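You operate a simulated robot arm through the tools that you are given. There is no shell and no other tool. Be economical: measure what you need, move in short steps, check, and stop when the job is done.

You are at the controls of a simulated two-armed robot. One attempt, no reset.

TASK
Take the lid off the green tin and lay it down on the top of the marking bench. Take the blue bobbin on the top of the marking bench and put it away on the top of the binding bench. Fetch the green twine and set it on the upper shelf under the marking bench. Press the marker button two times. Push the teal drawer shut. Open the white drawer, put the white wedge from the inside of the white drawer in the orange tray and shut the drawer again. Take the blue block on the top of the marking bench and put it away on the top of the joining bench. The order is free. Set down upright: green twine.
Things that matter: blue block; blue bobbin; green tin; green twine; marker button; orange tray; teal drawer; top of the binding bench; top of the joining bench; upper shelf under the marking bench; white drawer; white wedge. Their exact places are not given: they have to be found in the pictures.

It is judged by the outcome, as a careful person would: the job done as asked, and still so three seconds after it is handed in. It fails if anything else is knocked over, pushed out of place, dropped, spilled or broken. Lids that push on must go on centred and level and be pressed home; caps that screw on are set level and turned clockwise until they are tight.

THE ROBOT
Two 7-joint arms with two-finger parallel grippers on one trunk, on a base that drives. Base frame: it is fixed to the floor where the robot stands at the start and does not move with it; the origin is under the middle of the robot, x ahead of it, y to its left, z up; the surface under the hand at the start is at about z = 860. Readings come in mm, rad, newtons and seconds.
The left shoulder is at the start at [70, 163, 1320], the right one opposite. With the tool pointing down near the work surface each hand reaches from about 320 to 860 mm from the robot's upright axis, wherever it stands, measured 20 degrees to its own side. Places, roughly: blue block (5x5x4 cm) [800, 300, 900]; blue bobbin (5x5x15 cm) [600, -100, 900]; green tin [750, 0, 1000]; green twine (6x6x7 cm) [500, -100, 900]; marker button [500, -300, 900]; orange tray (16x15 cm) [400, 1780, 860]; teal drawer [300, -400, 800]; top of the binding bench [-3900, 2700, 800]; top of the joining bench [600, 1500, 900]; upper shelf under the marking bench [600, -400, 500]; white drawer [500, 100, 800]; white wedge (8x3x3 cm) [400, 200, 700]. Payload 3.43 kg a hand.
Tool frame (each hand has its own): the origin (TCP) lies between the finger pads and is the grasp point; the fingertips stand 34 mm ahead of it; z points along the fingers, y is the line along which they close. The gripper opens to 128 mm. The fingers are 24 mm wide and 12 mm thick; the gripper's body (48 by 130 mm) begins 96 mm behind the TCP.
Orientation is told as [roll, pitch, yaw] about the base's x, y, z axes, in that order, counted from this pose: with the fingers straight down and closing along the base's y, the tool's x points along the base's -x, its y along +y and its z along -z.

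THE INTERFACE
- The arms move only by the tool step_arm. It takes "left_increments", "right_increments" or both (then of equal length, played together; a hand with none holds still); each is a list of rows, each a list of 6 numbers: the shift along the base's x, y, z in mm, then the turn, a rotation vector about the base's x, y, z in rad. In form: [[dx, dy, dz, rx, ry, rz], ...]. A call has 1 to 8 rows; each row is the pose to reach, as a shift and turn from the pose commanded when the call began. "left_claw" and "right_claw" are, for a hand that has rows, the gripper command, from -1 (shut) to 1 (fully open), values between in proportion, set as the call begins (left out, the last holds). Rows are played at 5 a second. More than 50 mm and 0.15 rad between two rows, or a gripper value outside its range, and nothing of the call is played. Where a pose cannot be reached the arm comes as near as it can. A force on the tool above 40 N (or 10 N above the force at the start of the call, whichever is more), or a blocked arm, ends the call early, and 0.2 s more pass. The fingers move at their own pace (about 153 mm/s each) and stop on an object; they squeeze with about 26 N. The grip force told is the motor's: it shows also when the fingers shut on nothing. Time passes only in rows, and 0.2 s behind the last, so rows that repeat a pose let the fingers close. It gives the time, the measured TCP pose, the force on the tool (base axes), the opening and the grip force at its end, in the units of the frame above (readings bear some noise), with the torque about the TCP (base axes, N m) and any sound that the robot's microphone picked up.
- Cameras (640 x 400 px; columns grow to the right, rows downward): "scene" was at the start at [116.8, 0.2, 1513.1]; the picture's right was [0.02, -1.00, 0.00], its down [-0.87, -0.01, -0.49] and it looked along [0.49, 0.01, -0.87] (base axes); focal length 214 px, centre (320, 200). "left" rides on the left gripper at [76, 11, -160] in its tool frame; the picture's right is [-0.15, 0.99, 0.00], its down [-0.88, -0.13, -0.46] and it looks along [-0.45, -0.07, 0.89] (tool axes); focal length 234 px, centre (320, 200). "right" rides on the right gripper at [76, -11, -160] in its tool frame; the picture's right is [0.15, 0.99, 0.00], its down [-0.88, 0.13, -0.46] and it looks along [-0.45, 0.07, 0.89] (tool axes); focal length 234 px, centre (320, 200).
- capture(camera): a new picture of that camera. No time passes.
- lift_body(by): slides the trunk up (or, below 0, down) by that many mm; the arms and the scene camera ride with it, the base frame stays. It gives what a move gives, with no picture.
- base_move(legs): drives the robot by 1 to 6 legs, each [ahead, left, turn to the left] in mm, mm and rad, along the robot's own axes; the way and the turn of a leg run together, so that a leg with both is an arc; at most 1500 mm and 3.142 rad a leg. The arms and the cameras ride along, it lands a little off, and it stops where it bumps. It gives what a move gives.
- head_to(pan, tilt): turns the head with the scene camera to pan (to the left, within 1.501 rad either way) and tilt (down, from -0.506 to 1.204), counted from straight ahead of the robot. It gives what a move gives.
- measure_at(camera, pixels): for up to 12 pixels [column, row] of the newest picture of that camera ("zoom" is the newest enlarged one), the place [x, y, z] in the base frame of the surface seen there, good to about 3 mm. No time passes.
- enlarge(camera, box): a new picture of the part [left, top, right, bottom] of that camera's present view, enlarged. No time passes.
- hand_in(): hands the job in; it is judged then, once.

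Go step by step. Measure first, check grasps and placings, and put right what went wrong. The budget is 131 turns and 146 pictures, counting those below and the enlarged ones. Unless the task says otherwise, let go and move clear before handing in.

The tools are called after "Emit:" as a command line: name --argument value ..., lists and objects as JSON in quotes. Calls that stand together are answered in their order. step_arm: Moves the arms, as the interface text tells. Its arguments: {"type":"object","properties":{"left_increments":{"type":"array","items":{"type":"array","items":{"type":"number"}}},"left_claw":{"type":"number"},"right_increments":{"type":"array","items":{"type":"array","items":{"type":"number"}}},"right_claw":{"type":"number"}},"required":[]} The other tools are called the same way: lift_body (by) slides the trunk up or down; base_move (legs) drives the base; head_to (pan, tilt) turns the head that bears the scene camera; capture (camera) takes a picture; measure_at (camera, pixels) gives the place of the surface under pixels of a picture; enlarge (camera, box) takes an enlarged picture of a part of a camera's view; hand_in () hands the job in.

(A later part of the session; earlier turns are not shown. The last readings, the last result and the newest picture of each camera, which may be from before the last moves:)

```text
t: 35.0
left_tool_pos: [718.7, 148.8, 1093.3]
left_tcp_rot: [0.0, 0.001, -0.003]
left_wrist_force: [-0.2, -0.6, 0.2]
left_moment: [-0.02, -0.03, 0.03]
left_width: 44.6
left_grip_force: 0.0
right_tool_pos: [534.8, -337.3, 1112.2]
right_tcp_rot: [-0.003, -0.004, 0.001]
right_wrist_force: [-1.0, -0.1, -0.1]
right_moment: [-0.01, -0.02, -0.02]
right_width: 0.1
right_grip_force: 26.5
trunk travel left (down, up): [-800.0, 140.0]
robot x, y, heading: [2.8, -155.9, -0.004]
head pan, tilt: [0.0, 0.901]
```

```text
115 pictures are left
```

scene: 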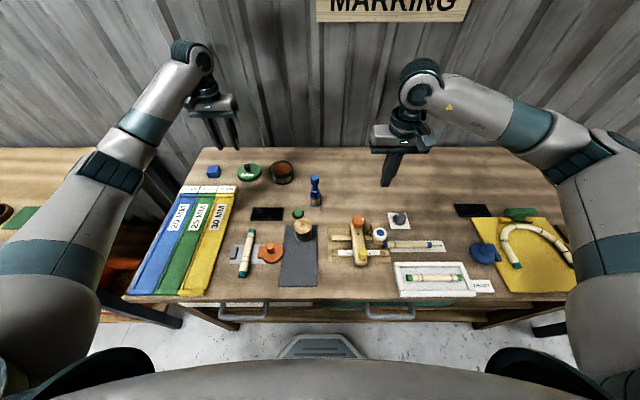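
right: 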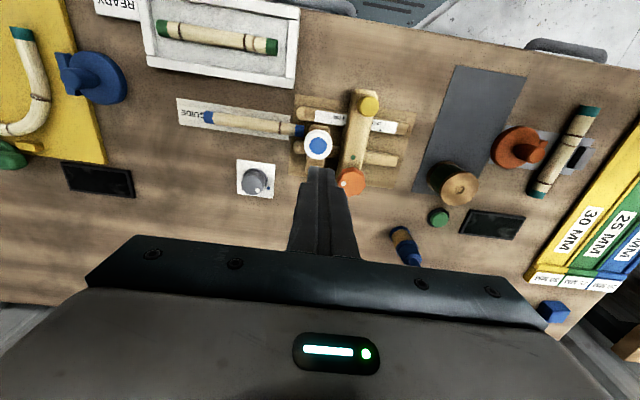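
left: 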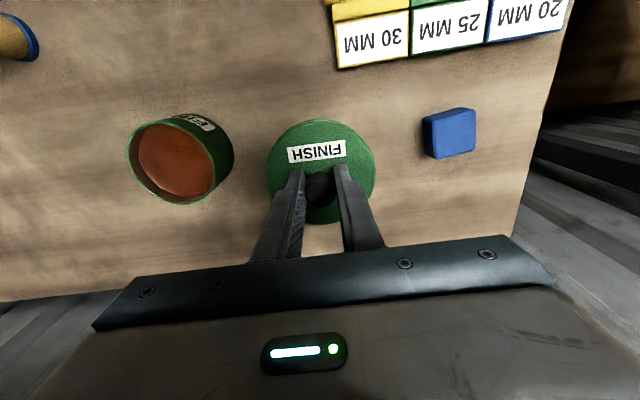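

The lid lies flat on the bench. Next the twine: measure the spool accurately and back the base off a bit for a tilted grasp.

Emit:
base_move --legs '[[-150, 90, 0]]'

Emit:
capture --camera "right"

Emit:
enlarge --camera "scene" --box '[230, 170, 350, 250]'

```text
t: 36.5
left_tool_pos: [573.0, 238.0, 1092.7]
left_tcp_rot: [-0.002, 0.003, -0.001]
left_wrist_force: [1.0, 0.5, 0.2]
left_moment: [0.04, 0.03, -0.01]
left_width: 44.7
left_grip_force: 0.1
right_tool_pos: [391.6, -247.8, 1110.3]
right_tcp_rot: [-0.002, 0.0, 0.001]
right_wrist_force: [-0.1, 0.1, 0.2]
right_moment: [0.03, 0.05, 0.0]
right_width: 0.0
right_grip_force: 26.2
trunk travel left (down, up): [-800.0, 140.0]
robot x, y, heading: [-144.0, -63.2, -0.006]
head pan, tilt: [0.0, 0.901]
```

```text
114 pictures are left
```

right: 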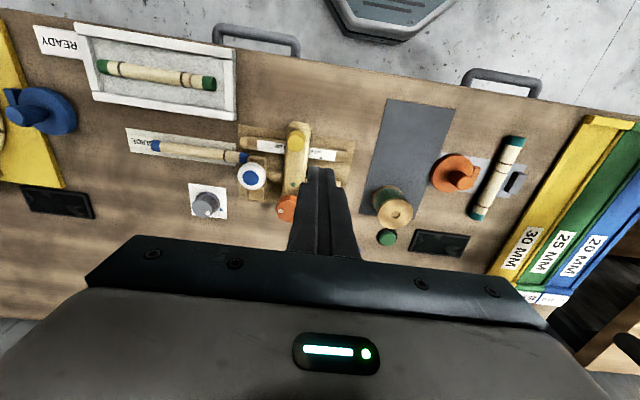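

```text
5.00 times, centred on (290, 210) of scene
```

zoom: 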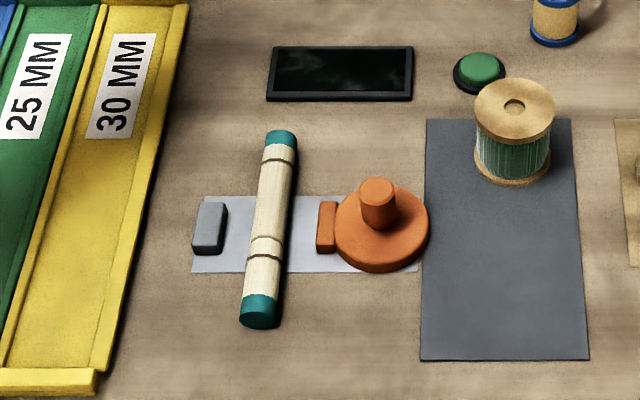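

Emit:
measure_at --camera "zoom" --pixels '[[514, 95], [478, 112], [552, 112], [514, 80], [514, 125], [513, 160], [513, 183], [475, 175], [500, 250], [376, 185], [540, 110], [490, 110]]'

Emit:
measure_at --camera "right" --pixels '[[396, 205], [384, 212], [408, 212], [396, 222], [385, 192], [420, 100]]'

```text
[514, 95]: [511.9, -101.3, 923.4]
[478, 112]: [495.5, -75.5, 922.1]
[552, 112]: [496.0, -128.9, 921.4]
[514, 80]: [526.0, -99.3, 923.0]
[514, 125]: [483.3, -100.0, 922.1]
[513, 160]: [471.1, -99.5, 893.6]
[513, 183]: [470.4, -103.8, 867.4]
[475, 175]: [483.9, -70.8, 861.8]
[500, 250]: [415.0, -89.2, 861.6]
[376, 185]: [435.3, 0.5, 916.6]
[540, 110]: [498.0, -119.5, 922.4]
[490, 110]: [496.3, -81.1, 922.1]
```

```text
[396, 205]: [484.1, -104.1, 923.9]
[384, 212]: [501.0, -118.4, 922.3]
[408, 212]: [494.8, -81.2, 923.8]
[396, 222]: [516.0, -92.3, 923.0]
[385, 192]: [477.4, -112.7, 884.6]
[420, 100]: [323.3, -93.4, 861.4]
```

Spool centre ≈(500,-102), z 862–922. I'll pitch the right hand 0.9 rad forward and approach behind it.

Emit:
step_arm --right_increments '[[0, 20, -5, 0, -0.1125, 0], [0, 40, -15, 0, -0.225, 0], [0, 60, -30, 0, -0.3375, 0], [3, 80, -45, 0, -0.45, 0], [6, 100, -65, 0, -0.5625, 0], [9, 115, -90, 0, -0.675, 0], [12, 130, -110, 0, -0.7875, 0], [14, 146, -130, 0, -0.9, 0]]' --right_claw 0.35

Emit:
capture --camera "right"

Emit:
capture --camera "scene"

```text
t: 38.3
left_tool_pos: [572.6, 242.3, 1093.5]
left_tcp_rot: [-0.001, 0.0, -0.001]
left_wrist_force: [-0.5, 1.1, 0.7]
left_moment: [-0.03, -0.03, -0.04]
left_width: 44.9
left_grip_force: 0.2
right_tool_pos: [402.0, -99.5, 981.8]
right_tcp_rot: [-0.003, -0.904, -0.001]
right_wrist_force: [0.4, 0.7, -0.3]
right_moment: [0.01, -0.07, 0.01]
right_width: 86.5
right_grip_force: 0.0
trunk travel left (down, up): [-800.0, 140.0]
robot x, y, heading: [-142.6, -65.6, 0.0]
head pan, tilt: [0.0, 0.901]
```

```text
112 pictures are left
```

right: 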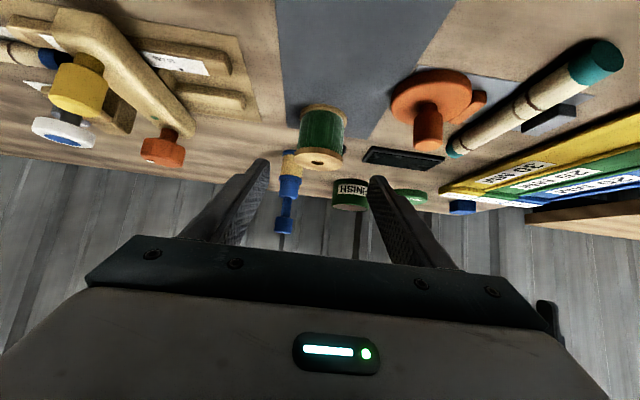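

```text
111 pictures are left
```

scene: 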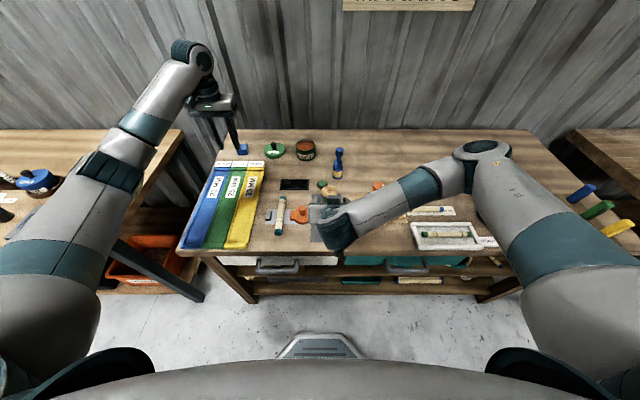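

Emit:
step_arm --right_increments '[[30, -1, -24, 0, 0, 0], [60, -2, -48, 0, 0, 0], [80, -2, -64, 0, 0, 0], [98, -2, -80, 0, 0, 0]]'

Emit:
capture --camera "right"

```text
t: 39.3
left_tool_pos: [572.6, 240.1, 1093.1]
left_tcp_rot: [-0.001, 0.001, -0.002]
left_wrist_force: [0.6, 0.7, -0.4]
left_moment: [0.02, 0.01, -0.01]
left_width: 44.8
left_grip_force: 0.1
right_tool_pos: [502.2, -101.2, 900.7]
right_tcp_rot: [-0.002, -0.899, 0.0]
right_wrist_force: [0.3, -0.6, -1.0]
right_moment: [0.0, -0.02, 0.02]
right_width: 86.2
right_grip_force: 0.1
trunk travel left (down, up): [-800.0, 140.0]
robot x, y, heading: [-143.7, -64.8, -0.004]
head pan, tilt: [0.0, 0.901]
```

```text
110 pictures are left
```

right: 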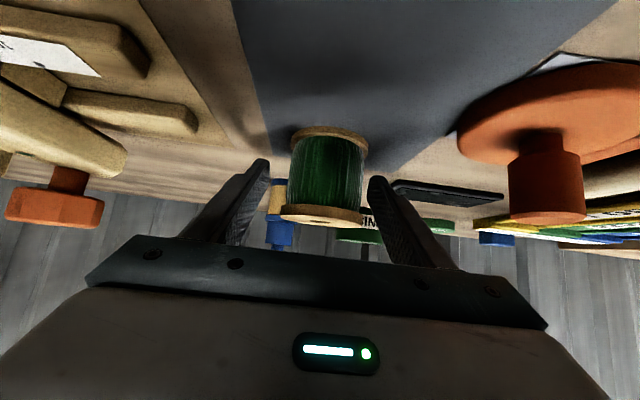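

The spool sits between the fingers. Close and lift slightly.

Emit:
step_arm --right_increments '[[0, 0, 0, 0, 0, 0], [0, 0, 0, 0, 0, 0], [0, 0, 0, 0, 0, 0]]' --right_claw -1

Emit:
step_arm --right_increments '[[0, 0, 10, 0, 0, 0], [0, 0, 40, 0, 0, 0], [0, 0, 80, 0, 0, 0], [0, 0, 120, 0, 0, 0]]'

Emit:
capture --camera "right"

```text
t: 40.1
left_tool_pos: [571.9, 239.9, 1093.4]
left_tcp_rot: [-0.001, 0.001, -0.002]
left_wrist_force: [0.4, 0.3, 0.1]
left_moment: [0.03, 0.0, 0.0]
left_width: 44.9
left_grip_force: 0.1
right_tool_pos: [503.0, -101.9, 900.2]
right_tcp_rot: [-0.001, -0.9, 0.001]
right_wrist_force: [0.6, 0.7, 1.1]
right_moment: [-0.04, -0.01, -0.01]
right_width: 58.5
right_grip_force: 25.4
trunk travel left (down, up): [-800.0, 140.0]
robot x, y, heading: [-144.8, -67.2, -0.003]
head pan, tilt: [0.0, 0.901]
```

```text
t: 41.1
left_tool_pos: [572.0, 239.8, 1093.4]
left_tcp_rot: [-0.002, -0.002, -0.002]
left_wrist_force: [-0.9, -0.1, -0.4]
left_moment: [0.01, -0.04, 0.0]
left_width: 44.8
left_grip_force: 0.0
right_tool_pos: [503.7, -104.0, 1024.2]
right_tcp_rot: [0.001, -0.901, 0.002]
right_wrist_force: [0.1, -0.1, -1.0]
right_moment: [-0.02, 0.01, -0.02]
right_width: 58.6
right_grip_force: 26.3
trunk travel left (down, up): [-800.0, 140.0]
robot x, y, heading: [-143.7, -63.4, -0.002]
head pan, tilt: [0.0, 0.901]
```

```text
109 pictures are left
```

right: 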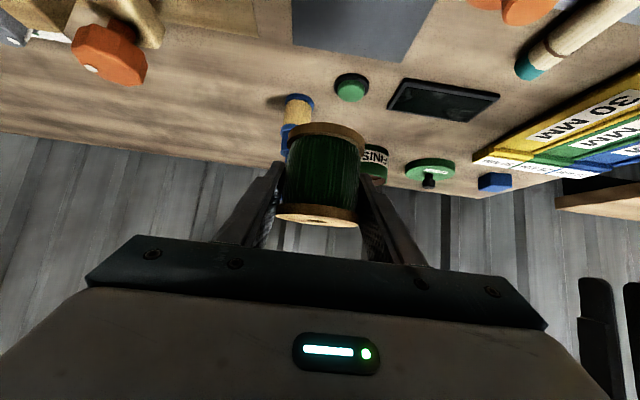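

Twine held (58.5 mm). Drive straight back clear of the bench and tuck the left hand back.

Emit:
base_move --legs '[[-430, 0, 0]]'

Emit:
step_arm --left_increments '[[-45, 5, 0, 0, 0, 0], [-90, 10, 0, 0, 0, 0], [-135, 15, 0, 0, 0, 0], [-180, 20, 0, 0, 0, 0], [-225, 25, 0, 0, 0, 0], [-270, 30, 0, 0, 0, 0], [-315, 35, 0, 0, 0, 0], [-350, 40, 0, 0, 0, 0]]' --left_claw -1

Emit:
lift_body --by -470

Emit:
head_to --pan -0.2 --tilt 0.6

Emit:
capture --camera "scene"

```text
t: 43.8
left_tool_pos: [139.0, 241.7, 1093.4]
left_tcp_rot: [0.001, 0.0, -0.004]
left_wrist_force: [0.8, 0.0, 0.8]
left_moment: [0.0, 0.0, 0.04]
left_width: 44.8
left_grip_force: 0.1
right_tool_pos: [70.4, -102.7, 1023.6]
right_tcp_rot: [0.0, -0.901, -0.003]
right_wrist_force: [0.8, -0.6, -1.1]
right_moment: [0.01, 0.01, -0.01]
right_width: 58.8
right_grip_force: 26.1
trunk travel left (down, up): [-800.0, 140.0]
robot x, y, heading: [-580.0, -63.9, -0.008]
head pan, tilt: [0.0, 0.901]
```

```text
t: 45.6
left_tool_pos: [-213.3, 279.0, 1095.2]
left_tcp_rot: [-0.003, -0.001, -0.003]
left_wrist_force: [0.2, 0.6, 0.5]
left_moment: [-0.03, 0.01, -0.01]
left_width: 0.2
left_grip_force: 26.0
right_tool_pos: [67.2, -102.9, 1024.0]
right_tcp_rot: [-0.003, -0.902, -0.001]
right_wrist_force: [0.0, -0.5, -0.1]
right_moment: [0.02, 0.01, -0.03]
right_width: 58.5
right_grip_force: 26.8
trunk travel left (down, up): [-800.0, 140.0]
robot x, y, heading: [-575.3, -63.3, -0.002]
head pan, tilt: [0.0, 0.901]
```

```text
refused: -470 is not a number from -400 to 400
```

```text
t: 46.4
left_tool_pos: [-211.5, 278.2, 1095.1]
left_tcp_rot: [-0.002, 0.002, -0.006]
left_wrist_force: [0.4, -0.2, -0.3]
left_moment: [-0.03, 0.03, -0.02]
left_width: 0.1
left_grip_force: 25.8
right_tool_pos: [70.4, -102.7, 1022.7]
right_tcp_rot: [-0.001, -0.902, 0.0]
right_wrist_force: [0.9, -0.2, -1.2]
right_moment: [0.04, 0.0, 0.01]
right_width: 58.6
right_grip_force: 25.9
trunk travel left (down, up): [-800.0, 140.0]
robot x, y, heading: [-576.6, -65.2, -0.0]
head pan, tilt: [-0.201, 0.6]
```

```text
108 pictures are left
```

scene: 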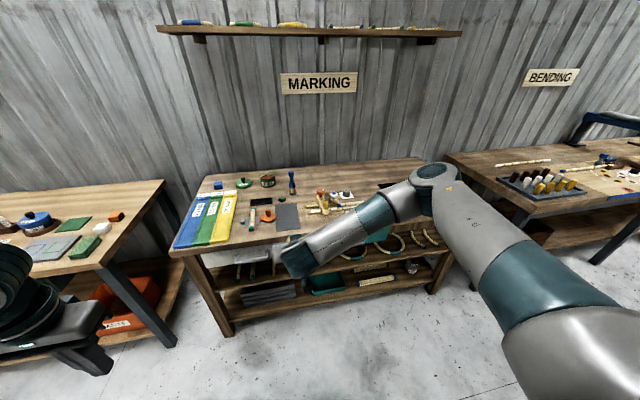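

Emit:
measure_at --camera "scene" --pixels '[[437, 172], [425, 190], [375, 215], [315, 245], [290, 262], [490, 260], [295, 238], [350, 205]]'

Emit:
lift_body --by -400

Emit:
capture --camera "scene"

```text
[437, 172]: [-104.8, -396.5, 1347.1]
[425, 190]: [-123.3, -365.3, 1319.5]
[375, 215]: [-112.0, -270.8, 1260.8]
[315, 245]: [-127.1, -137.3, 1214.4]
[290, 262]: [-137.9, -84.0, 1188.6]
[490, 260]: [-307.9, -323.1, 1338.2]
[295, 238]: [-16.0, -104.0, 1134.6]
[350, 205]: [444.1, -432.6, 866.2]
```

```text
t: 50.2
left_tool_pos: [-211.9, 279.5, 696.0]
left_tcp_rot: [-0.004, 0.0, -0.003]
left_wrist_force: [-0.1, 0.2, -0.5]
left_moment: [0.02, 0.02, 0.02]
left_width: 0.3
left_grip_force: 26.5
right_tool_pos: [68.6, -102.9, 622.4]
right_tcp_rot: [-0.002, -0.899, -0.002]
right_wrist_force: [-0.7, -0.5, -1.3]
right_moment: [-0.01, 0.01, 0.03]
right_width: 58.8
right_grip_force: 25.8
trunk travel left (down, up): [-400.0, 540.0]
robot x, y, heading: [-574.5, -60.5, 0.0]
head pan, tilt: [-0.201, 0.6]
```

```text
107 pictures are left
```

scene: 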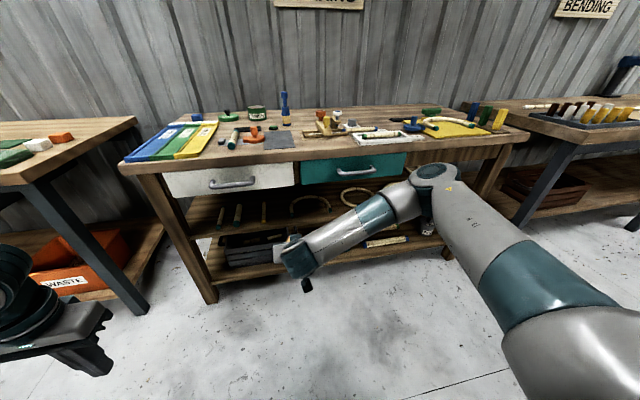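

The elbow is only ~170 mm behind the TCP; I'll extend the arm forward/down to leave more clearance and re-measure.

Emit:
step_arm --right_increments '[[20, 0, -10, 0, 0, 0], [40, 0, -20, 0, 0, 0], [60, 0, -30, 0, 0, 0], [80, 0, -40, 0, 0, 0], [100, 0, -50, 0, 0, 0], [120, 0, -60, 0, 0, 0]]'

Emit:
capture --camera "scene"

Emit:
enlarge --camera "scene" --box '[180, 150, 440, 310]'

```text
t: 51.6
left_tool_pos: [-213.0, 278.9, 694.5]
left_tcp_rot: [-0.002, 0.001, -0.004]
left_wrist_force: [-0.6, -0.6, 0.7]
left_moment: [-0.01, 0.0, -0.01]
left_width: 0.2
left_grip_force: 26.1
right_tool_pos: [189.3, -104.9, 562.5]
right_tcp_rot: [-0.001, -0.898, -0.002]
right_wrist_force: [-0.1, -0.1, -1.0]
right_moment: [-0.03, 0.0, -0.06]
right_width: 58.5
right_grip_force: 26.2
trunk travel left (down, up): [-400.0, 540.0]
robot x, y, heading: [-579.4, -64.4, -0.005]
head pan, tilt: [-0.201, 0.6]
```

```text
106 pictures are left
```

scene: 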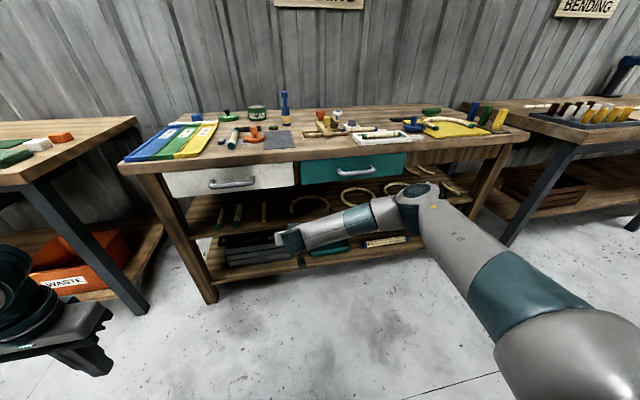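

```text
2.46 times, centred on (310, 230) of scene
```

zoom: 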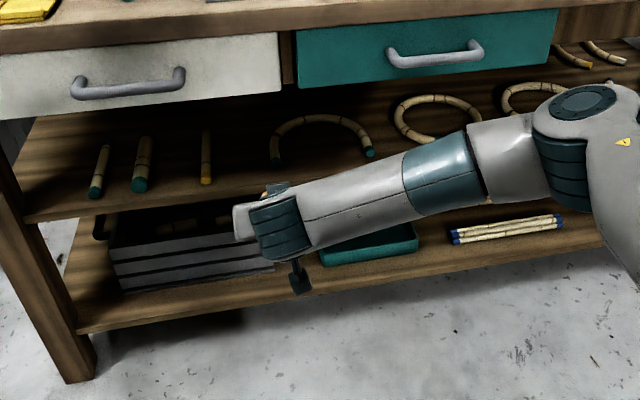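

Emit:
measure_at --camera "zoom" --pixels '[[206, 182], [275, 160], [370, 153], [305, 117], [240, 190], [320, 170], [300, 150], [400, 130], [95, 193], [140, 187], [585, 98], [545, 120]]'

Emit:
measure_at --camera "zoom" --pixels '[[540, 150], [490, 150], [440, 180], [270, 225], [310, 205], [45, 180], [60, 210], [70, 170], [230, 205], [120, 210]]'

```text
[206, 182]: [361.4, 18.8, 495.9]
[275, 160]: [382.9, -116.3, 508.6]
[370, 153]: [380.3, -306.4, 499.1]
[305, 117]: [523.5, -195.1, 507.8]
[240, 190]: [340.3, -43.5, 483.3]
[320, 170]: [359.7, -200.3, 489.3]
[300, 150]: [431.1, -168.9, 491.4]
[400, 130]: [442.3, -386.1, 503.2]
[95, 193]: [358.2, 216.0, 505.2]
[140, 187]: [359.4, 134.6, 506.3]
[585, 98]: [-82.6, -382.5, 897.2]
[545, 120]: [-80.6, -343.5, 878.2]
```

```text
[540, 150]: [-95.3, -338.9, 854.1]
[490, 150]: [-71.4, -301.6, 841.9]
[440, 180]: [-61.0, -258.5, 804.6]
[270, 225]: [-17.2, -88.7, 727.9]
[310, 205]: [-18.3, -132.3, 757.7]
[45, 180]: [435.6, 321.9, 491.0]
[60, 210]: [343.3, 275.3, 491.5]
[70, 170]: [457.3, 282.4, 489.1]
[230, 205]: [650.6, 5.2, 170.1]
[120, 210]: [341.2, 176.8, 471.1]
```

Arch ends are at y=-116 and -306 on the shelf (z≈490, front edge x≈342); the mouth centre y≈-211 is free. Drive there.

Emit:
base_move --legs '[[0, -106, 0], [130, 0, 0]]'

Emit:
capture --camera "right"

Emit:
capture --camera "scene"

```text
t: 53.6
left_tool_pos: [-82.1, 175.4, 694.4]
left_tcp_rot: [-0.002, 0.004, 0.0]
left_wrist_force: [0.3, -0.5, -0.1]
left_moment: [0.01, 0.04, -0.02]
left_width: 0.0
left_grip_force: 26.0
right_tool_pos: [319.8, -207.2, 561.6]
right_tcp_rot: [0.0, -0.901, 0.003]
right_wrist_force: [0.7, 0.3, -1.6]
right_moment: [0.01, -0.01, -0.02]
right_width: 58.7
right_grip_force: 25.9
trunk travel left (down, up): [-400.0, 540.0]
robot x, y, heading: [-448.3, -164.1, -0.002]
head pan, tilt: [-0.201, 0.6]
```

```text
104 pictures are left
```

right: 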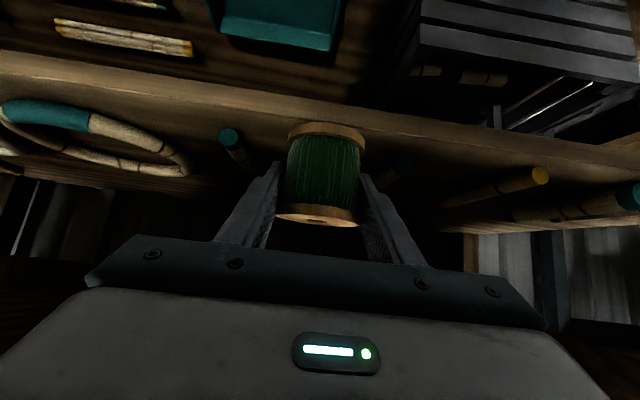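

```text
103 pictures are left
```

scene: 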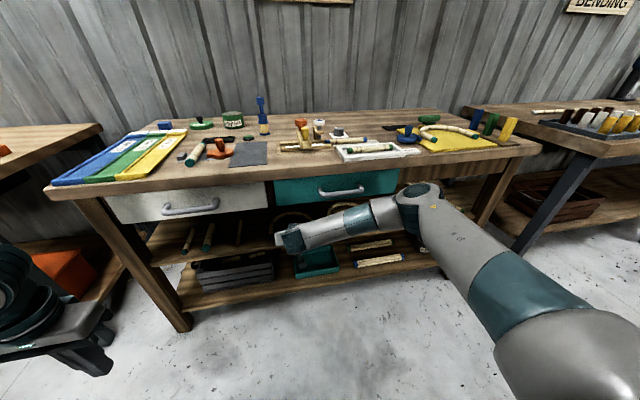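

Move forward over the shelf, then lower gently.

Emit:
step_arm --right_increments '[[30, -2, 0, 0, 0, 0], [66, -4, 0, 0, 0, 0], [66, -4, -15, 0, 0, 0], [66, -4, -25, 0, 0, 0], [66, -4, -29, 0, 0, 0]]'

Emit:
capture --camera "right"

```text
t: 54.9
left_tool_pos: [-83.5, 175.5, 694.5]
left_tcp_rot: [-0.003, -0.002, 0.0]
left_wrist_force: [-0.3, -0.4, -0.8]
left_moment: [0.04, 0.0, -0.01]
left_width: 0.1
left_grip_force: 25.7
right_tool_pos: [386.1, -211.0, 533.1]
right_tcp_rot: [-0.002, -0.901, 0.001]
right_wrist_force: [-0.4, 0.0, -1.2]
right_moment: [-0.02, 0.02, 0.01]
right_width: 58.5
right_grip_force: 26.1
trunk travel left (down, up): [-400.0, 540.0]
robot x, y, heading: [-448.2, -169.3, -0.005]
head pan, tilt: [-0.201, 0.6]
```

```text
102 pictures are left
```

right: 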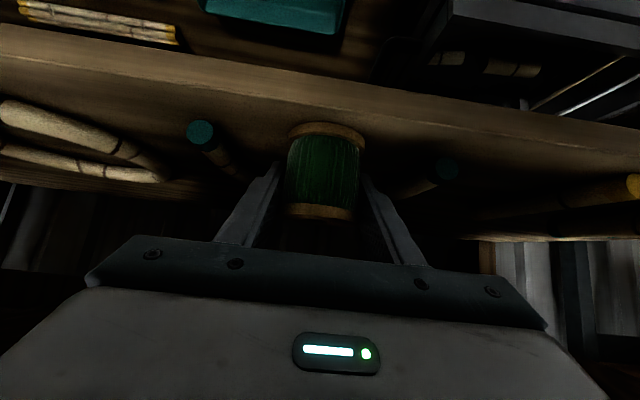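

Emit:
step_arm --right_increments '[[0, 0, -2, 0, 0, 0], [0, 0, -4, 0, 0, 0], [0, 0, -6, 0, 0, 0]]'

Emit:
measure_at --camera "right" --pixels '[[280, 110], [370, 115], [320, 100], [320, 115], [200, 135], [445, 170], [325, 130]]'

```text
t: 55.6
left_tool_pos: [-84.1, 175.2, 695.8]
left_tcp_rot: [-0.002, -0.002, -0.001]
left_wrist_force: [0.3, -0.2, -0.2]
left_moment: [0.01, 0.01, -0.03]
left_width: 0.0
left_grip_force: 26.0
right_tool_pos: [386.4, -211.5, 530.9]
right_tcp_rot: [-0.002, -0.904, 0.0]
right_wrist_force: [-5.8, -1.3, 14.0]
right_moment: [0.1, 0.4, 0.03]
right_width: 58.6
right_grip_force: 26.0
trunk travel left (down, up): [-400.0, 540.0]
robot x, y, heading: [-449.8, -171.8, -0.002]
head pan, tilt: [-0.201, 0.6]
```

```text
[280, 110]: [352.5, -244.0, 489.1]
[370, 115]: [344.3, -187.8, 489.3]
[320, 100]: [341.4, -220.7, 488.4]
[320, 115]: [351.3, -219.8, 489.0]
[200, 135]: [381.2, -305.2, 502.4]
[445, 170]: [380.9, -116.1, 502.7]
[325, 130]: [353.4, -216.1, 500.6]
```

Contact (14 N) with the shelf. Ease off, open, and retreat.

Emit:
step_arm --right_increments '[[0, 0, 4, 0, 0, 0], [0, 0, 4, 0, 0, 0], [0, 0, 4, 0, 0, 0]]' --right_claw 0.35

Emit:
step_arm --right_increments '[[-30, 0, 8, 0, 0, 0], [-60, 0, 16, 0, 0, 0], [-90, 0, 24, 0, 0, 0], [-120, 0, 30, 0, 0, 0], [-150, 0, 30, 0, 0, 0]]'

Emit:
capture --camera "right"

```text
t: 56.5
left_tool_pos: [-83.8, 175.3, 695.2]
left_tcp_rot: [-0.003, 0.001, 0.0]
left_wrist_force: [0.4, -0.6, -0.6]
left_moment: [-0.01, -0.02, -0.01]
left_width: 0.0
left_grip_force: 25.5
right_tool_pos: [385.3, -212.1, 531.6]
right_tcp_rot: [-0.002, -0.901, 0.001]
right_wrist_force: [0.3, 0.4, 0.5]
right_moment: [0.0, 0.0, -0.01]
right_width: 86.3
right_grip_force: 0.0
trunk travel left (down, up): [-400.0, 540.0]
robot x, y, heading: [-452.3, -163.4, -0.003]
head pan, tilt: [-0.201, 0.6]
```

```text
t: 57.6
left_tool_pos: [-83.2, 175.1, 695.7]
left_tcp_rot: [-0.003, 0.001, -0.001]
left_wrist_force: [0.4, 0.1, 0.2]
left_moment: [0.0, 0.0, 0.03]
left_width: 0.1
left_grip_force: 25.9
right_tool_pos: [235.7, -212.0, 559.6]
right_tcp_rot: [-0.002, -0.903, 0.0]
right_wrist_force: [0.3, -0.7, 0.7]
right_moment: [-0.02, -0.02, 0.03]
right_width: 86.4
right_grip_force: 0.1
trunk travel left (down, up): [-400.0, 540.0]
robot x, y, heading: [-448.0, -169.2, -0.003]
head pan, tilt: [-0.201, 0.6]
```

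```text
101 pictures are left
```

right: 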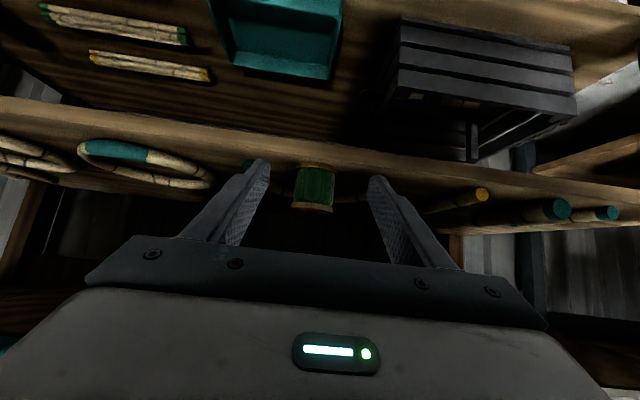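

The twine stands upright on the shelf. Back away, raise the trunk a bit, and look at the white drawer.

Emit:
base_move --legs '[[-230, 0, 0], [0, 330, 0]]'

Emit:
lift_body --by 150

Emit:
head_to --pan 0 --tilt 0.6

Emit:
step_arm --right_increments '[[0, 0, 0, 0, -0.13, 0], [0, 0, 10, 0, -0.26, 0], [0, 0, 20, 0, -0.39, 0], [0, 0, 30, 0, -0.52, 0], [0, 0, 40, 0, -0.67, 0]]'

Emit:
capture --camera "scene"

```text
t: 61.1
left_tool_pos: [-310.9, 498.2, 694.5]
left_tcp_rot: [-0.003, 0.001, -0.006]
left_wrist_force: [-0.3, 0.4, -0.6]
left_moment: [0.01, 0.0, -0.03]
left_width: 0.2
left_grip_force: 26.5
right_tool_pos: [7.9, 109.2, 559.1]
right_tcp_rot: [-0.003, -0.899, -0.004]
right_wrist_force: [0.7, 0.3, 1.1]
right_moment: [-0.01, 0.0, -0.03]
right_width: 86.7
right_grip_force: 0.0
trunk travel left (down, up): [-400.0, 540.0]
robot x, y, heading: [-674.1, 158.9, -0.004]
head pan, tilt: [-0.201, 0.6]
```

```text
t: 62.9
left_tool_pos: [-308.6, 497.4, 844.8]
left_tcp_rot: [-0.001, 0.002, -0.006]
left_wrist_force: [-0.1, -0.3, 0.1]
left_moment: [-0.02, -0.02, 0.02]
left_width: 0.1
left_grip_force: 25.7
right_tool_pos: [7.7, 108.2, 708.2]
right_tcp_rot: [-0.002, -0.9, -0.004]
right_wrist_force: [0.6, -0.2, 0.6]
right_moment: [0.02, -0.03, -0.01]
right_width: 86.3
right_grip_force: 0.0
trunk travel left (down, up): [-550.0, 390.0]
robot x, y, heading: [-675.8, 155.7, -0.003]
head pan, tilt: [-0.201, 0.6]
```

```text
t: 63.6
left_tool_pos: [-309.2, 497.6, 845.5]
left_tcp_rot: [-0.003, -0.001, -0.005]
left_wrist_force: [-0.1, 0.3, 1.1]
left_moment: [0.03, 0.03, 0.01]
left_width: 0.0
left_grip_force: 26.5
right_tool_pos: [7.9, 107.6, 709.8]
right_tcp_rot: [-0.002, -0.9, -0.003]
right_wrist_force: [0.4, 0.5, 0.1]
right_moment: [0.01, 0.03, 0.04]
right_width: 86.4
right_grip_force: 0.0
trunk travel left (down, up): [-550.0, 390.0]
robot x, y, heading: [-672.6, 155.0, -0.006]
head pan, tilt: [0.0, 0.6]
```

```text
t: 64.8
left_tool_pos: [-308.5, 497.1, 846.1]
left_tcp_rot: [-0.003, -0.001, -0.006]
left_wrist_force: [0.7, -0.4, 0.0]
left_moment: [0.02, 0.0, -0.02]
left_width: 0.0
left_grip_force: 26.6
right_tool_pos: [-6.2, 168.2, 796.3]
right_tcp_rot: [0.081, -1.544, -0.135]
right_wrist_force: [1.2, 0.1, 0.2]
right_moment: [-0.01, -0.04, -0.02]
right_width: 86.0
right_grip_force: 0.0
right hand out of reach, approached as far as the arm can: row 3, 4, 5
trunk travel left (down, up): [-550.0, 390.0]
robot x, y, heading: [-674.1, 155.6, -0.01]
head pan, tilt: [0.0, 0.6]
```

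```text
100 pictures are left
```

scene: 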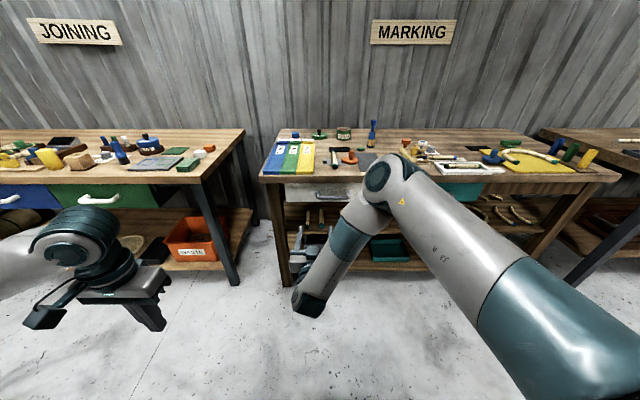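

Fully horizontal is out of reach; I'll go back to the 0.9 rad tilt and instead roll the hand about its own axis so the fingers close almost vertically on the handle bar.

Emit:
step_arm --right_increments '[[0, 0, -10, 0, 0.13, 0], [0, 0, -20, 0, 0.26, 0], [0, 0, -30, 0, 0.39, 0], [0, 0, -40, 0, 0.52, 0], [0, 0, -40, 0, 0.67, 0]]'

Emit:
enlarge --camera "scene" --box '[250, 150, 470, 290]'

Emit:
measure_at --camera "zoom" --pixels '[[200, 120], [230, 125], [150, 130], [190, 128], [240, 110]]'

```text
t: 66.0
left_tool_pos: [-309.0, 497.7, 846.6]
left_tcp_rot: [-0.001, 0.0, -0.005]
left_wrist_force: [-0.3, 0.2, 0.3]
left_moment: [-0.03, -0.03, 0.01]
left_width: 0.2
left_grip_force: 26.2
right_tool_pos: [-8.7, 166.9, 757.3]
right_tcp_rot: [-0.048, -0.869, -0.004]
right_wrist_force: [0.3, 0.0, 0.3]
right_moment: [0.01, 0.01, 0.01]
right_width: 86.6
right_grip_force: 0.0
trunk travel left (down, up): [-550.0, 390.0]
robot x, y, heading: [-674.3, 156.9, -0.007]
head pan, tilt: [0.0, 0.6]
```

```text
2.86 times, centred on (360, 220) of scene
```

zoom: 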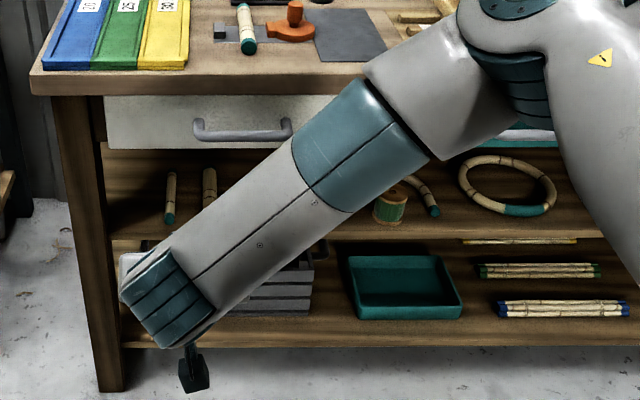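

```text
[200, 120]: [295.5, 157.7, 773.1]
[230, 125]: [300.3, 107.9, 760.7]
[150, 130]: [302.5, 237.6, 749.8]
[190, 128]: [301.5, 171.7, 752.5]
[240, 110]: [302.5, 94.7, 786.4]
```

Emit:
measure_at --camera "zoom" --pixels '[[245, 133], [245, 136], [215, 135], [275, 134], [195, 128], [110, 120], [245, 130], [393, 205]]'

Emit:
step_arm --right_increments '[[0, 0, 0, 0.094, 0, -0.117], [0, 0, 0, 0.188, 0, -0.233]]'

```text
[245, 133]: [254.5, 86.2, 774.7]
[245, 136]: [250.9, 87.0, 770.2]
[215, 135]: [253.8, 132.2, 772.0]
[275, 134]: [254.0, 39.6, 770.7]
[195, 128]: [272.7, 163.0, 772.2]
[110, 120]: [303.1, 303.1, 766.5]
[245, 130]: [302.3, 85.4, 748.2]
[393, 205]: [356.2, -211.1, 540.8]
```

```text
t: 66.6
left_tool_pos: [-309.8, 498.2, 844.9]
left_tcp_rot: [-0.002, 0.0, -0.007]
left_wrist_force: [-1.4, -1.3, 0.1]
left_moment: [0.01, 0.0, 0.02]
left_width: 0.0
left_grip_force: 26.2
right_tool_pos: [-7.7, 167.9, 757.9]
right_tcp_rot: [0.231, -0.828, -0.447]
right_wrist_force: [-0.1, 0.6, -0.5]
right_moment: [0.03, 0.01, -0.01]
right_width: 86.3
right_grip_force: 0.1
trunk travel left (down, up): [-550.0, 390.0]
robot x, y, heading: [-673.7, 157.9, -0.007]
head pan, tilt: [0.0, 0.6]
```

Handle bar: y 0–165, x≈254, z≈772. Rotate the right hand to rpy [0.9,0,-1.57].

Emit:
step_arm --right_increments '[[0, -10, 8, 0.1147, -0.0123, -0.0831], [0, -20, 16, 0.2294, -0.0246, -0.1662], [0, -30, 24, 0.3441, -0.0369, -0.2493], [0, -40, 32, 0.4588, -0.0492, -0.3324], [0, -50, 40, 0.5735, -0.0615, -0.4155], [0, -60, 48, 0.6882, -0.0738, -0.4986], [0, -70, 56, 0.8029, -0.0861, -0.5817], [0, -80, 64, 0.9176, -0.0984, -0.6648]]' --right_claw 0.1

Emit:
step_arm --right_increments '[[0, 0, 0, 0.1147, -0.0123, -0.0831], [0, 0, 0, 0.1147, -0.0123, -0.0831]]'

Emit:
capture --camera "scene"

```text
t: 68.4
left_tool_pos: [-309.7, 497.4, 844.3]
left_tcp_rot: [0.001, 0.001, -0.005]
left_wrist_force: [-0.5, -0.3, -0.2]
left_moment: [-0.01, 0.0, 0.02]
left_width: 0.0
left_grip_force: 26.3
right_tool_pos: [-6.7, 87.1, 820.8]
right_tcp_rot: [0.879, -0.113, -1.489]
right_wrist_force: [-0.5, 0.3, 0.7]
right_moment: [0.0, -0.02, 0.01]
right_width: 70.4
right_grip_force: 0.0
trunk travel left (down, up): [-550.0, 390.0]
robot x, y, heading: [-674.7, 157.4, 0.0]
head pan, tilt: [0.0, 0.6]
```

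```text
t: 69.0
left_tool_pos: [-308.9, 497.7, 844.7]
left_tcp_rot: [-0.001, 0.001, -0.004]
left_wrist_force: [0.1, 0.5, 0.3]
left_moment: [-0.03, -0.02, -0.01]
left_width: 0.0
left_grip_force: 25.6
right_tool_pos: [-7.3, 87.0, 820.6]
right_tcp_rot: [0.897, -0.001, -1.573]
right_wrist_force: [-0.1, -0.3, -0.2]
right_moment: [0.0, 0.0, 0.0]
right_width: 70.5
right_grip_force: 0.1
trunk travel left (down, up): [-550.0, 390.0]
robot x, y, heading: [-674.3, 154.2, -0.004]
head pan, tilt: [0.0, 0.6]
```

```text
98 pictures are left
```

scene: 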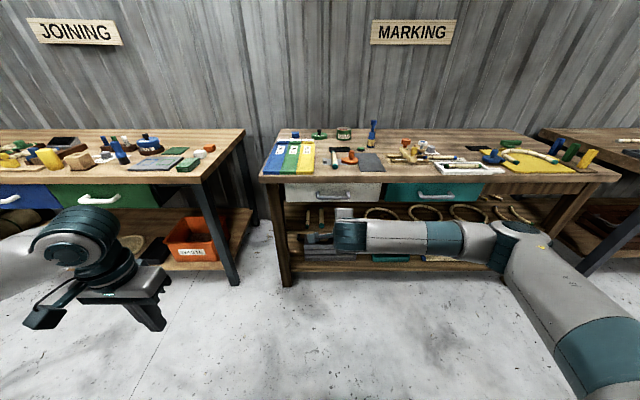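

Orientation is right. Drive ahead 190 mm to the pre-grasp.

Emit:
base_move --legs '[[190, 0, 0]]'

Emit:
capture --camera "right"

Emit:
capture --camera "scene"

```text
t: 70.6
left_tool_pos: [-117.2, 497.0, 843.5]
left_tcp_rot: [-0.002, 0.0, -0.004]
left_wrist_force: [-0.3, 0.1, -0.2]
left_moment: [-0.03, 0.01, 0.0]
left_width: 0.0
left_grip_force: 26.3
right_tool_pos: [184.5, 86.6, 819.2]
right_tcp_rot: [0.897, 0.001, -1.57]
right_wrist_force: [0.6, 0.6, -0.3]
right_moment: [0.02, 0.01, -0.01]
right_width: 70.5
right_grip_force: 0.1
trunk travel left (down, up): [-550.0, 390.0]
robot x, y, heading: [-483.7, 152.8, -0.004]
head pan, tilt: [0.0, 0.6]
```

```text
97 pictures are left
```

right: 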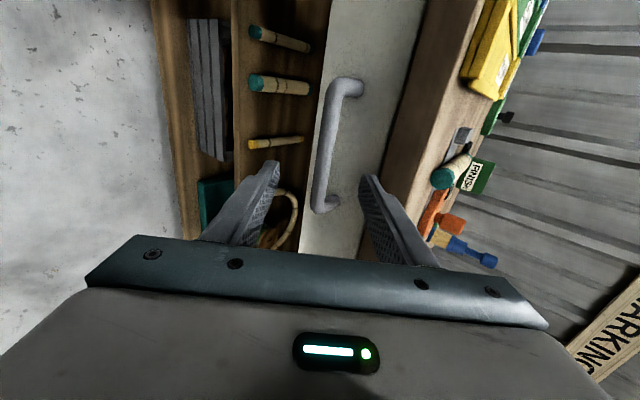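

```text
96 pictures are left
```

scene: 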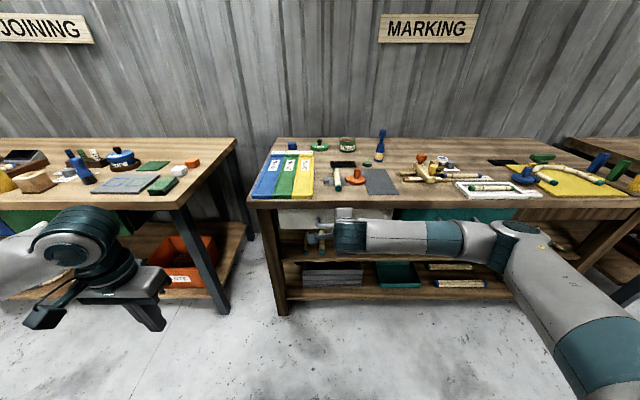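

Emit:
measure_at --camera "right" --pixels '[[323, 140], [332, 120], [318, 170], [322, 195], [350, 88], [333, 207], [340, 150]]'

```text
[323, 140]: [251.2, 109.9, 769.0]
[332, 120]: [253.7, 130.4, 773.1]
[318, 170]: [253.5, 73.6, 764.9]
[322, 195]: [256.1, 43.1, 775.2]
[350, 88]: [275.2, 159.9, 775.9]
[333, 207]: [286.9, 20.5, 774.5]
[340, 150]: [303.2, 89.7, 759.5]
```

Bar centre ≈(259,83,770). Approach with a 40 mm opening so the fingertips stay clear of the drawer face.

Emit:
step_arm --right_increments '[[15, -1, -5, 0, 0, 0], [35, -2, -17, 0, 0, 0], [50, -3, -29, 0, 0, 0], [62, -3, -39, 0, 0, 0]]' --right_claw -0.35

Emit:
capture --camera "right"

```text
t: 71.6
left_tool_pos: [-119.4, 497.4, 845.8]
left_tcp_rot: [-0.001, 0.0, -0.005]
left_wrist_force: [-0.1, 0.4, 0.2]
left_moment: [0.0, 0.0, -0.03]
left_width: 0.0
left_grip_force: 25.8
right_tool_pos: [245.1, 83.6, 778.8]
right_tcp_rot: [0.896, 0.0, -1.571]
right_wrist_force: [0.0, -0.3, -0.8]
right_moment: [0.01, 0.0, 0.0]
right_width: 41.9
right_grip_force: 0.1
trunk travel left (down, up): [-550.0, 390.0]
robot x, y, heading: [-483.7, 155.4, -0.006]
head pan, tilt: [0.0, 0.6]
```

```text
95 pictures are left
```

right: 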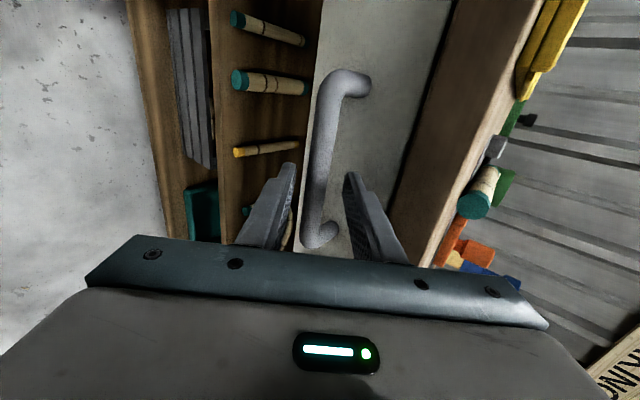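

The bar is between the fingers. Close, then pull straight back.

Emit:
step_arm --right_increments '[[0, 0, 0, 0, 0, 0], [0, 0, 0, 0, 0, 0], [0, 0, 0, 0, 0, 0]]' --right_claw -1

Emit:
step_arm --right_increments '[[-15, 0, 0, 0, 0, 0], [-35, 0, 0, 0, 0, 0], [-55, 0, 0, 0, 0, 0], [-75, 0, 0, 0, 0, 0], [-95, 0, 0, 0, 0, 0], [-115, 0, 0, 0, 0, 0], [-135, 0, 0, 0, 0, 0], [-155, 0, 0, 0, 0, 0]]'

Emit:
head_to --pan 0 --tilt 0.8

Emit:
capture --camera "scene"

```text
t: 72.4
left_tool_pos: [-118.8, 496.0, 845.2]
left_tcp_rot: [-0.001, 0.001, -0.006]
left_wrist_force: [0.5, -0.9, -0.8]
left_moment: [-0.01, -0.02, 0.0]
left_width: 0.0
left_grip_force: 25.9
right_tool_pos: [244.4, 84.0, 777.4]
right_tcp_rot: [0.894, -0.002, -1.569]
right_wrist_force: [-14.0, -1.5, -11.9]
right_moment: [-0.62, 0.34, 0.01]
right_width: 17.7
right_grip_force: 45.2
trunk travel left (down, up): [-550.0, 390.0]
robot x, y, heading: [-485.9, 153.2, -0.007]
head pan, tilt: [0.0, 0.6]
```

```text
t: 74.2
left_tool_pos: [-117.9, 497.0, 845.0]
left_tcp_rot: [-0.002, 0.003, -0.005]
left_wrist_force: [-0.3, 0.8, -0.4]
left_moment: [0.01, -0.03, -0.01]
left_width: 0.0
left_grip_force: 26.3
right_tool_pos: [91.9, 83.1, 778.8]
right_tcp_rot: [0.889, 0.0, -1.566]
right_wrist_force: [-1.3, 7.4, -33.5]
right_moment: [-0.17, 0.47, 0.4]
right_width: 17.8
right_grip_force: 44.9
trunk travel left (down, up): [-550.0, 390.0]
robot x, y, heading: [-485.3, 154.6, -0.007]
head pan, tilt: [0.0, 0.6]
```

```text
t: 74.9
left_tool_pos: [-116.5, 498.2, 844.0]
left_tcp_rot: [-0.003, 0.003, -0.004]
left_wrist_force: [0.4, 0.8, -0.1]
left_moment: [0.02, 0.01, 0.01]
left_width: 0.0
left_grip_force: 26.4
right_tool_pos: [94.0, 83.6, 778.1]
right_tcp_rot: [0.889, 0.0, -1.567]
right_wrist_force: [-0.9, 9.2, -35.7]
right_moment: [0.46, 0.6, 1.04]
right_width: 17.2
right_grip_force: 44.8
trunk travel left (down, up): [-550.0, 390.0]
robot x, y, heading: [-484.8, 156.5, -0.009]
head pan, tilt: [0.0, 0.799]
```

```text
94 pictures are left
```

scene: 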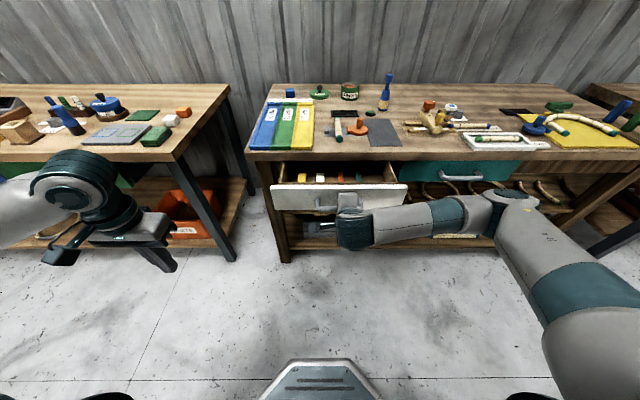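

Emit:
enlarge --camera "scene" --box '[250, 150, 430, 250]'

Emit:
step_arm --right_increments '[[0, 0, 0, 0, 0, 0], [0, 0, 0, 0, 0, 0]]' --right_claw -0.4

```text
3.56 times, centred on (340, 200) of scene
```

zoom: 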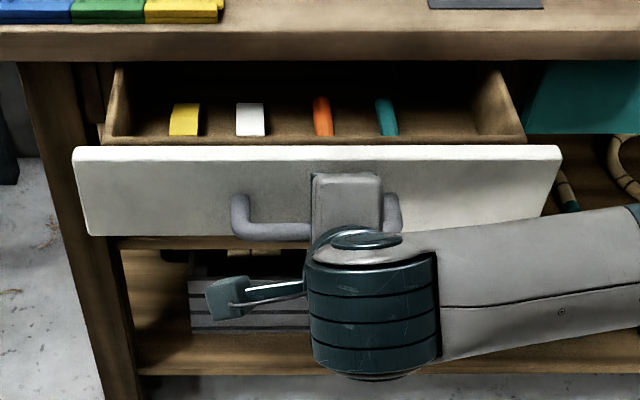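

```text
t: 75.5
left_tool_pos: [-117.8, 497.2, 846.0]
left_tcp_rot: [-0.002, -0.001, -0.006]
left_wrist_force: [0.0, -0.3, 0.2]
left_moment: [-0.01, 0.01, -0.01]
left_width: 0.0
left_grip_force: 26.1
right_tool_pos: [92.8, 84.3, 783.4]
right_tcp_rot: [0.9, 0.001, -1.571]
right_wrist_force: [-0.4, 0.1, -0.2]
right_moment: [0.0, 0.0, -0.01]
right_width: 38.6
right_grip_force: 0.1
trunk travel left (down, up): [-550.0, 390.0]
robot x, y, heading: [-485.1, 155.9, -0.009]
head pan, tilt: [0.0, 0.799]
```

White wedge visible at zoom (250,120). Measure it and withdraw the right hand from the handle along its axis.

Emit:
measure_at --camera "zoom" --pixels '[[250, 106], [250, 120], [238, 120], [263, 120], [250, 133], [185, 120], [321, 115], [150, 150], [500, 75], [112, 90], [300, 135], [60, 50]]'

Emit:
step_arm --right_increments '[[-23, 0, 18, 0, 0, 0], [-46, 0, 37, 0, 0, 0], [-78, 0, 62, 0, 0, 0], [-95, -40, 62, 0, 0, 0], [-95, -85, 62, 0, 0, 0], [-95, -130, 62, 0, 0, 0], [-95, -170, 62, 0, 0, 0]]'

Emit:
capture --camera "scene"

```text
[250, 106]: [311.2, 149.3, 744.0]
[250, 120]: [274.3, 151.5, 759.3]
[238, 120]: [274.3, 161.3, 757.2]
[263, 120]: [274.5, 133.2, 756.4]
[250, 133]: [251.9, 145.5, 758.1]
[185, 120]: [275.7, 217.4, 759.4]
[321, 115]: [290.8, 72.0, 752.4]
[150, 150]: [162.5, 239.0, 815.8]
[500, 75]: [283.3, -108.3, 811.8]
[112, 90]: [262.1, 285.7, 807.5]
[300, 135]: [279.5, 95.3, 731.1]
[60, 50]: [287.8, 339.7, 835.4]
```

```text
t: 77.1
left_tool_pos: [-120.6, 495.8, 847.0]
left_tcp_rot: [0.001, -0.003, -0.004]
left_wrist_force: [-0.5, 0.4, 1.3]
left_moment: [0.02, -0.06, -0.02]
left_width: 0.0
left_grip_force: 25.5
right_tool_pos: [65.7, -84.3, 825.3]
right_tcp_rot: [0.897, 0.001, -1.568]
right_wrist_force: [-0.5, -0.1, -0.2]
right_moment: [0.0, -0.03, -0.01]
right_width: 38.5
right_grip_force: 0.1
right hand out of reach, approached as far as the arm can: row 3, 4, 5, 6, 7
trunk travel left (down, up): [-550.0, 390.0]
robot x, y, heading: [-485.1, 155.1, -0.003]
head pan, tilt: [0.0, 0.799]
```

```text
92 pictures are left
```

scene: 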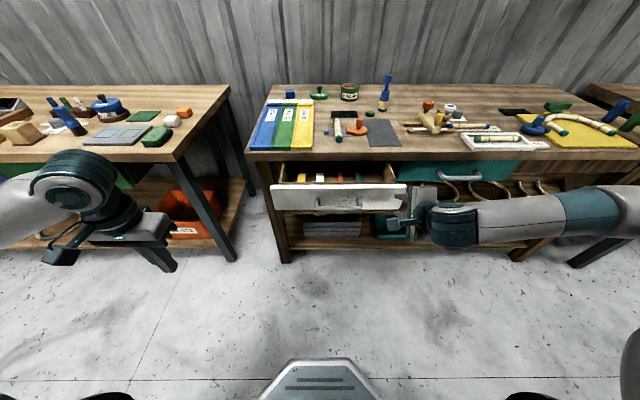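

Wedge: width y 133–163, x≈240–320, floor z≈731, top 759. Bring the left hand over its near end.

Emit:
step_arm --left_increments '[[0, 0, 45, 0, 0, 0], [35, -30, 75, 0, 0, 0], [70, -63, 90, 0, 0, 0], [105, -96, 100, 0, 0, 0], [140, -129, 100, 0, 0, 0], [175, -160, 100, 0, 0, 0], [210, -192, 100, 0, 0, 0], [245, -224, 100, 0, 0, 0]]' --left_claw -0.12

Emit:
step_arm --left_increments '[[35, -32, 0, 0, 0, 0], [70, -64, 0, 0, 0, 0], [105, -95, 0, 0, 0, 0], [134, -124, -20, 0, 0, 0], [136, -124, -60, 0, 0, 0]]'

Emit:
capture --camera "left"

Emit:
capture --camera "scene"

```text
refused: row 2 steps farther than a row can; nothing moved
```

```text
t: 78.3
left_tool_pos: [17.9, 373.7, 787.2]
left_tcp_rot: [-0.002, 0.001, -0.006]
left_wrist_force: [-0.2, 0.1, -0.3]
left_moment: [0.0, -0.02, 0.01]
left_width: 0.2
left_grip_force: 26.1
right_tool_pos: [65.8, -82.1, 826.2]
right_tcp_rot: [0.897, -0.001, -1.569]
right_wrist_force: [0.2, 0.9, 0.0]
right_moment: [-0.06, -0.02, -0.02]
right_width: 38.2
right_grip_force: 0.0
trunk travel left (down, up): [-550.0, 390.0]
robot x, y, heading: [-487.1, 155.3, -0.004]
head pan, tilt: [0.0, 0.799]
```

```text
91 pictures are left
```

left: 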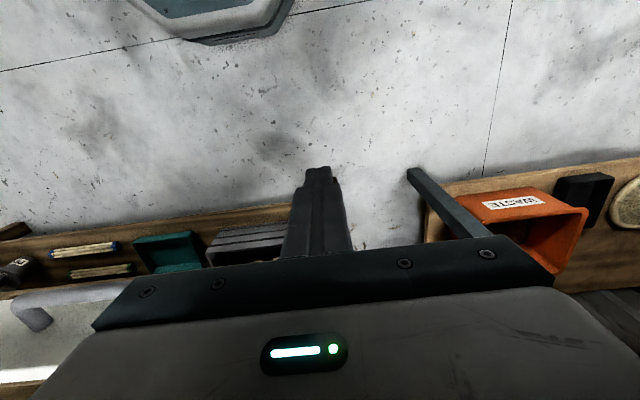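

```text
90 pictures are left
```

scene: 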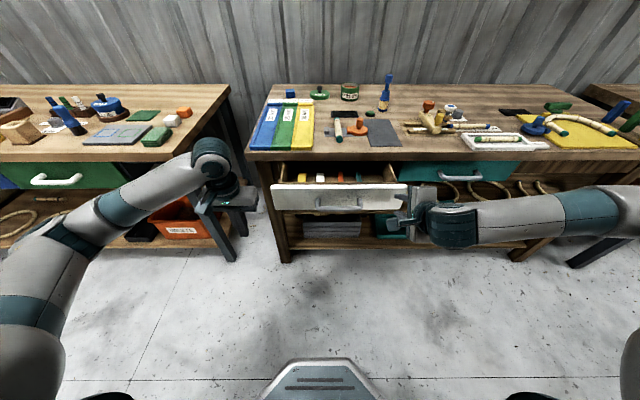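

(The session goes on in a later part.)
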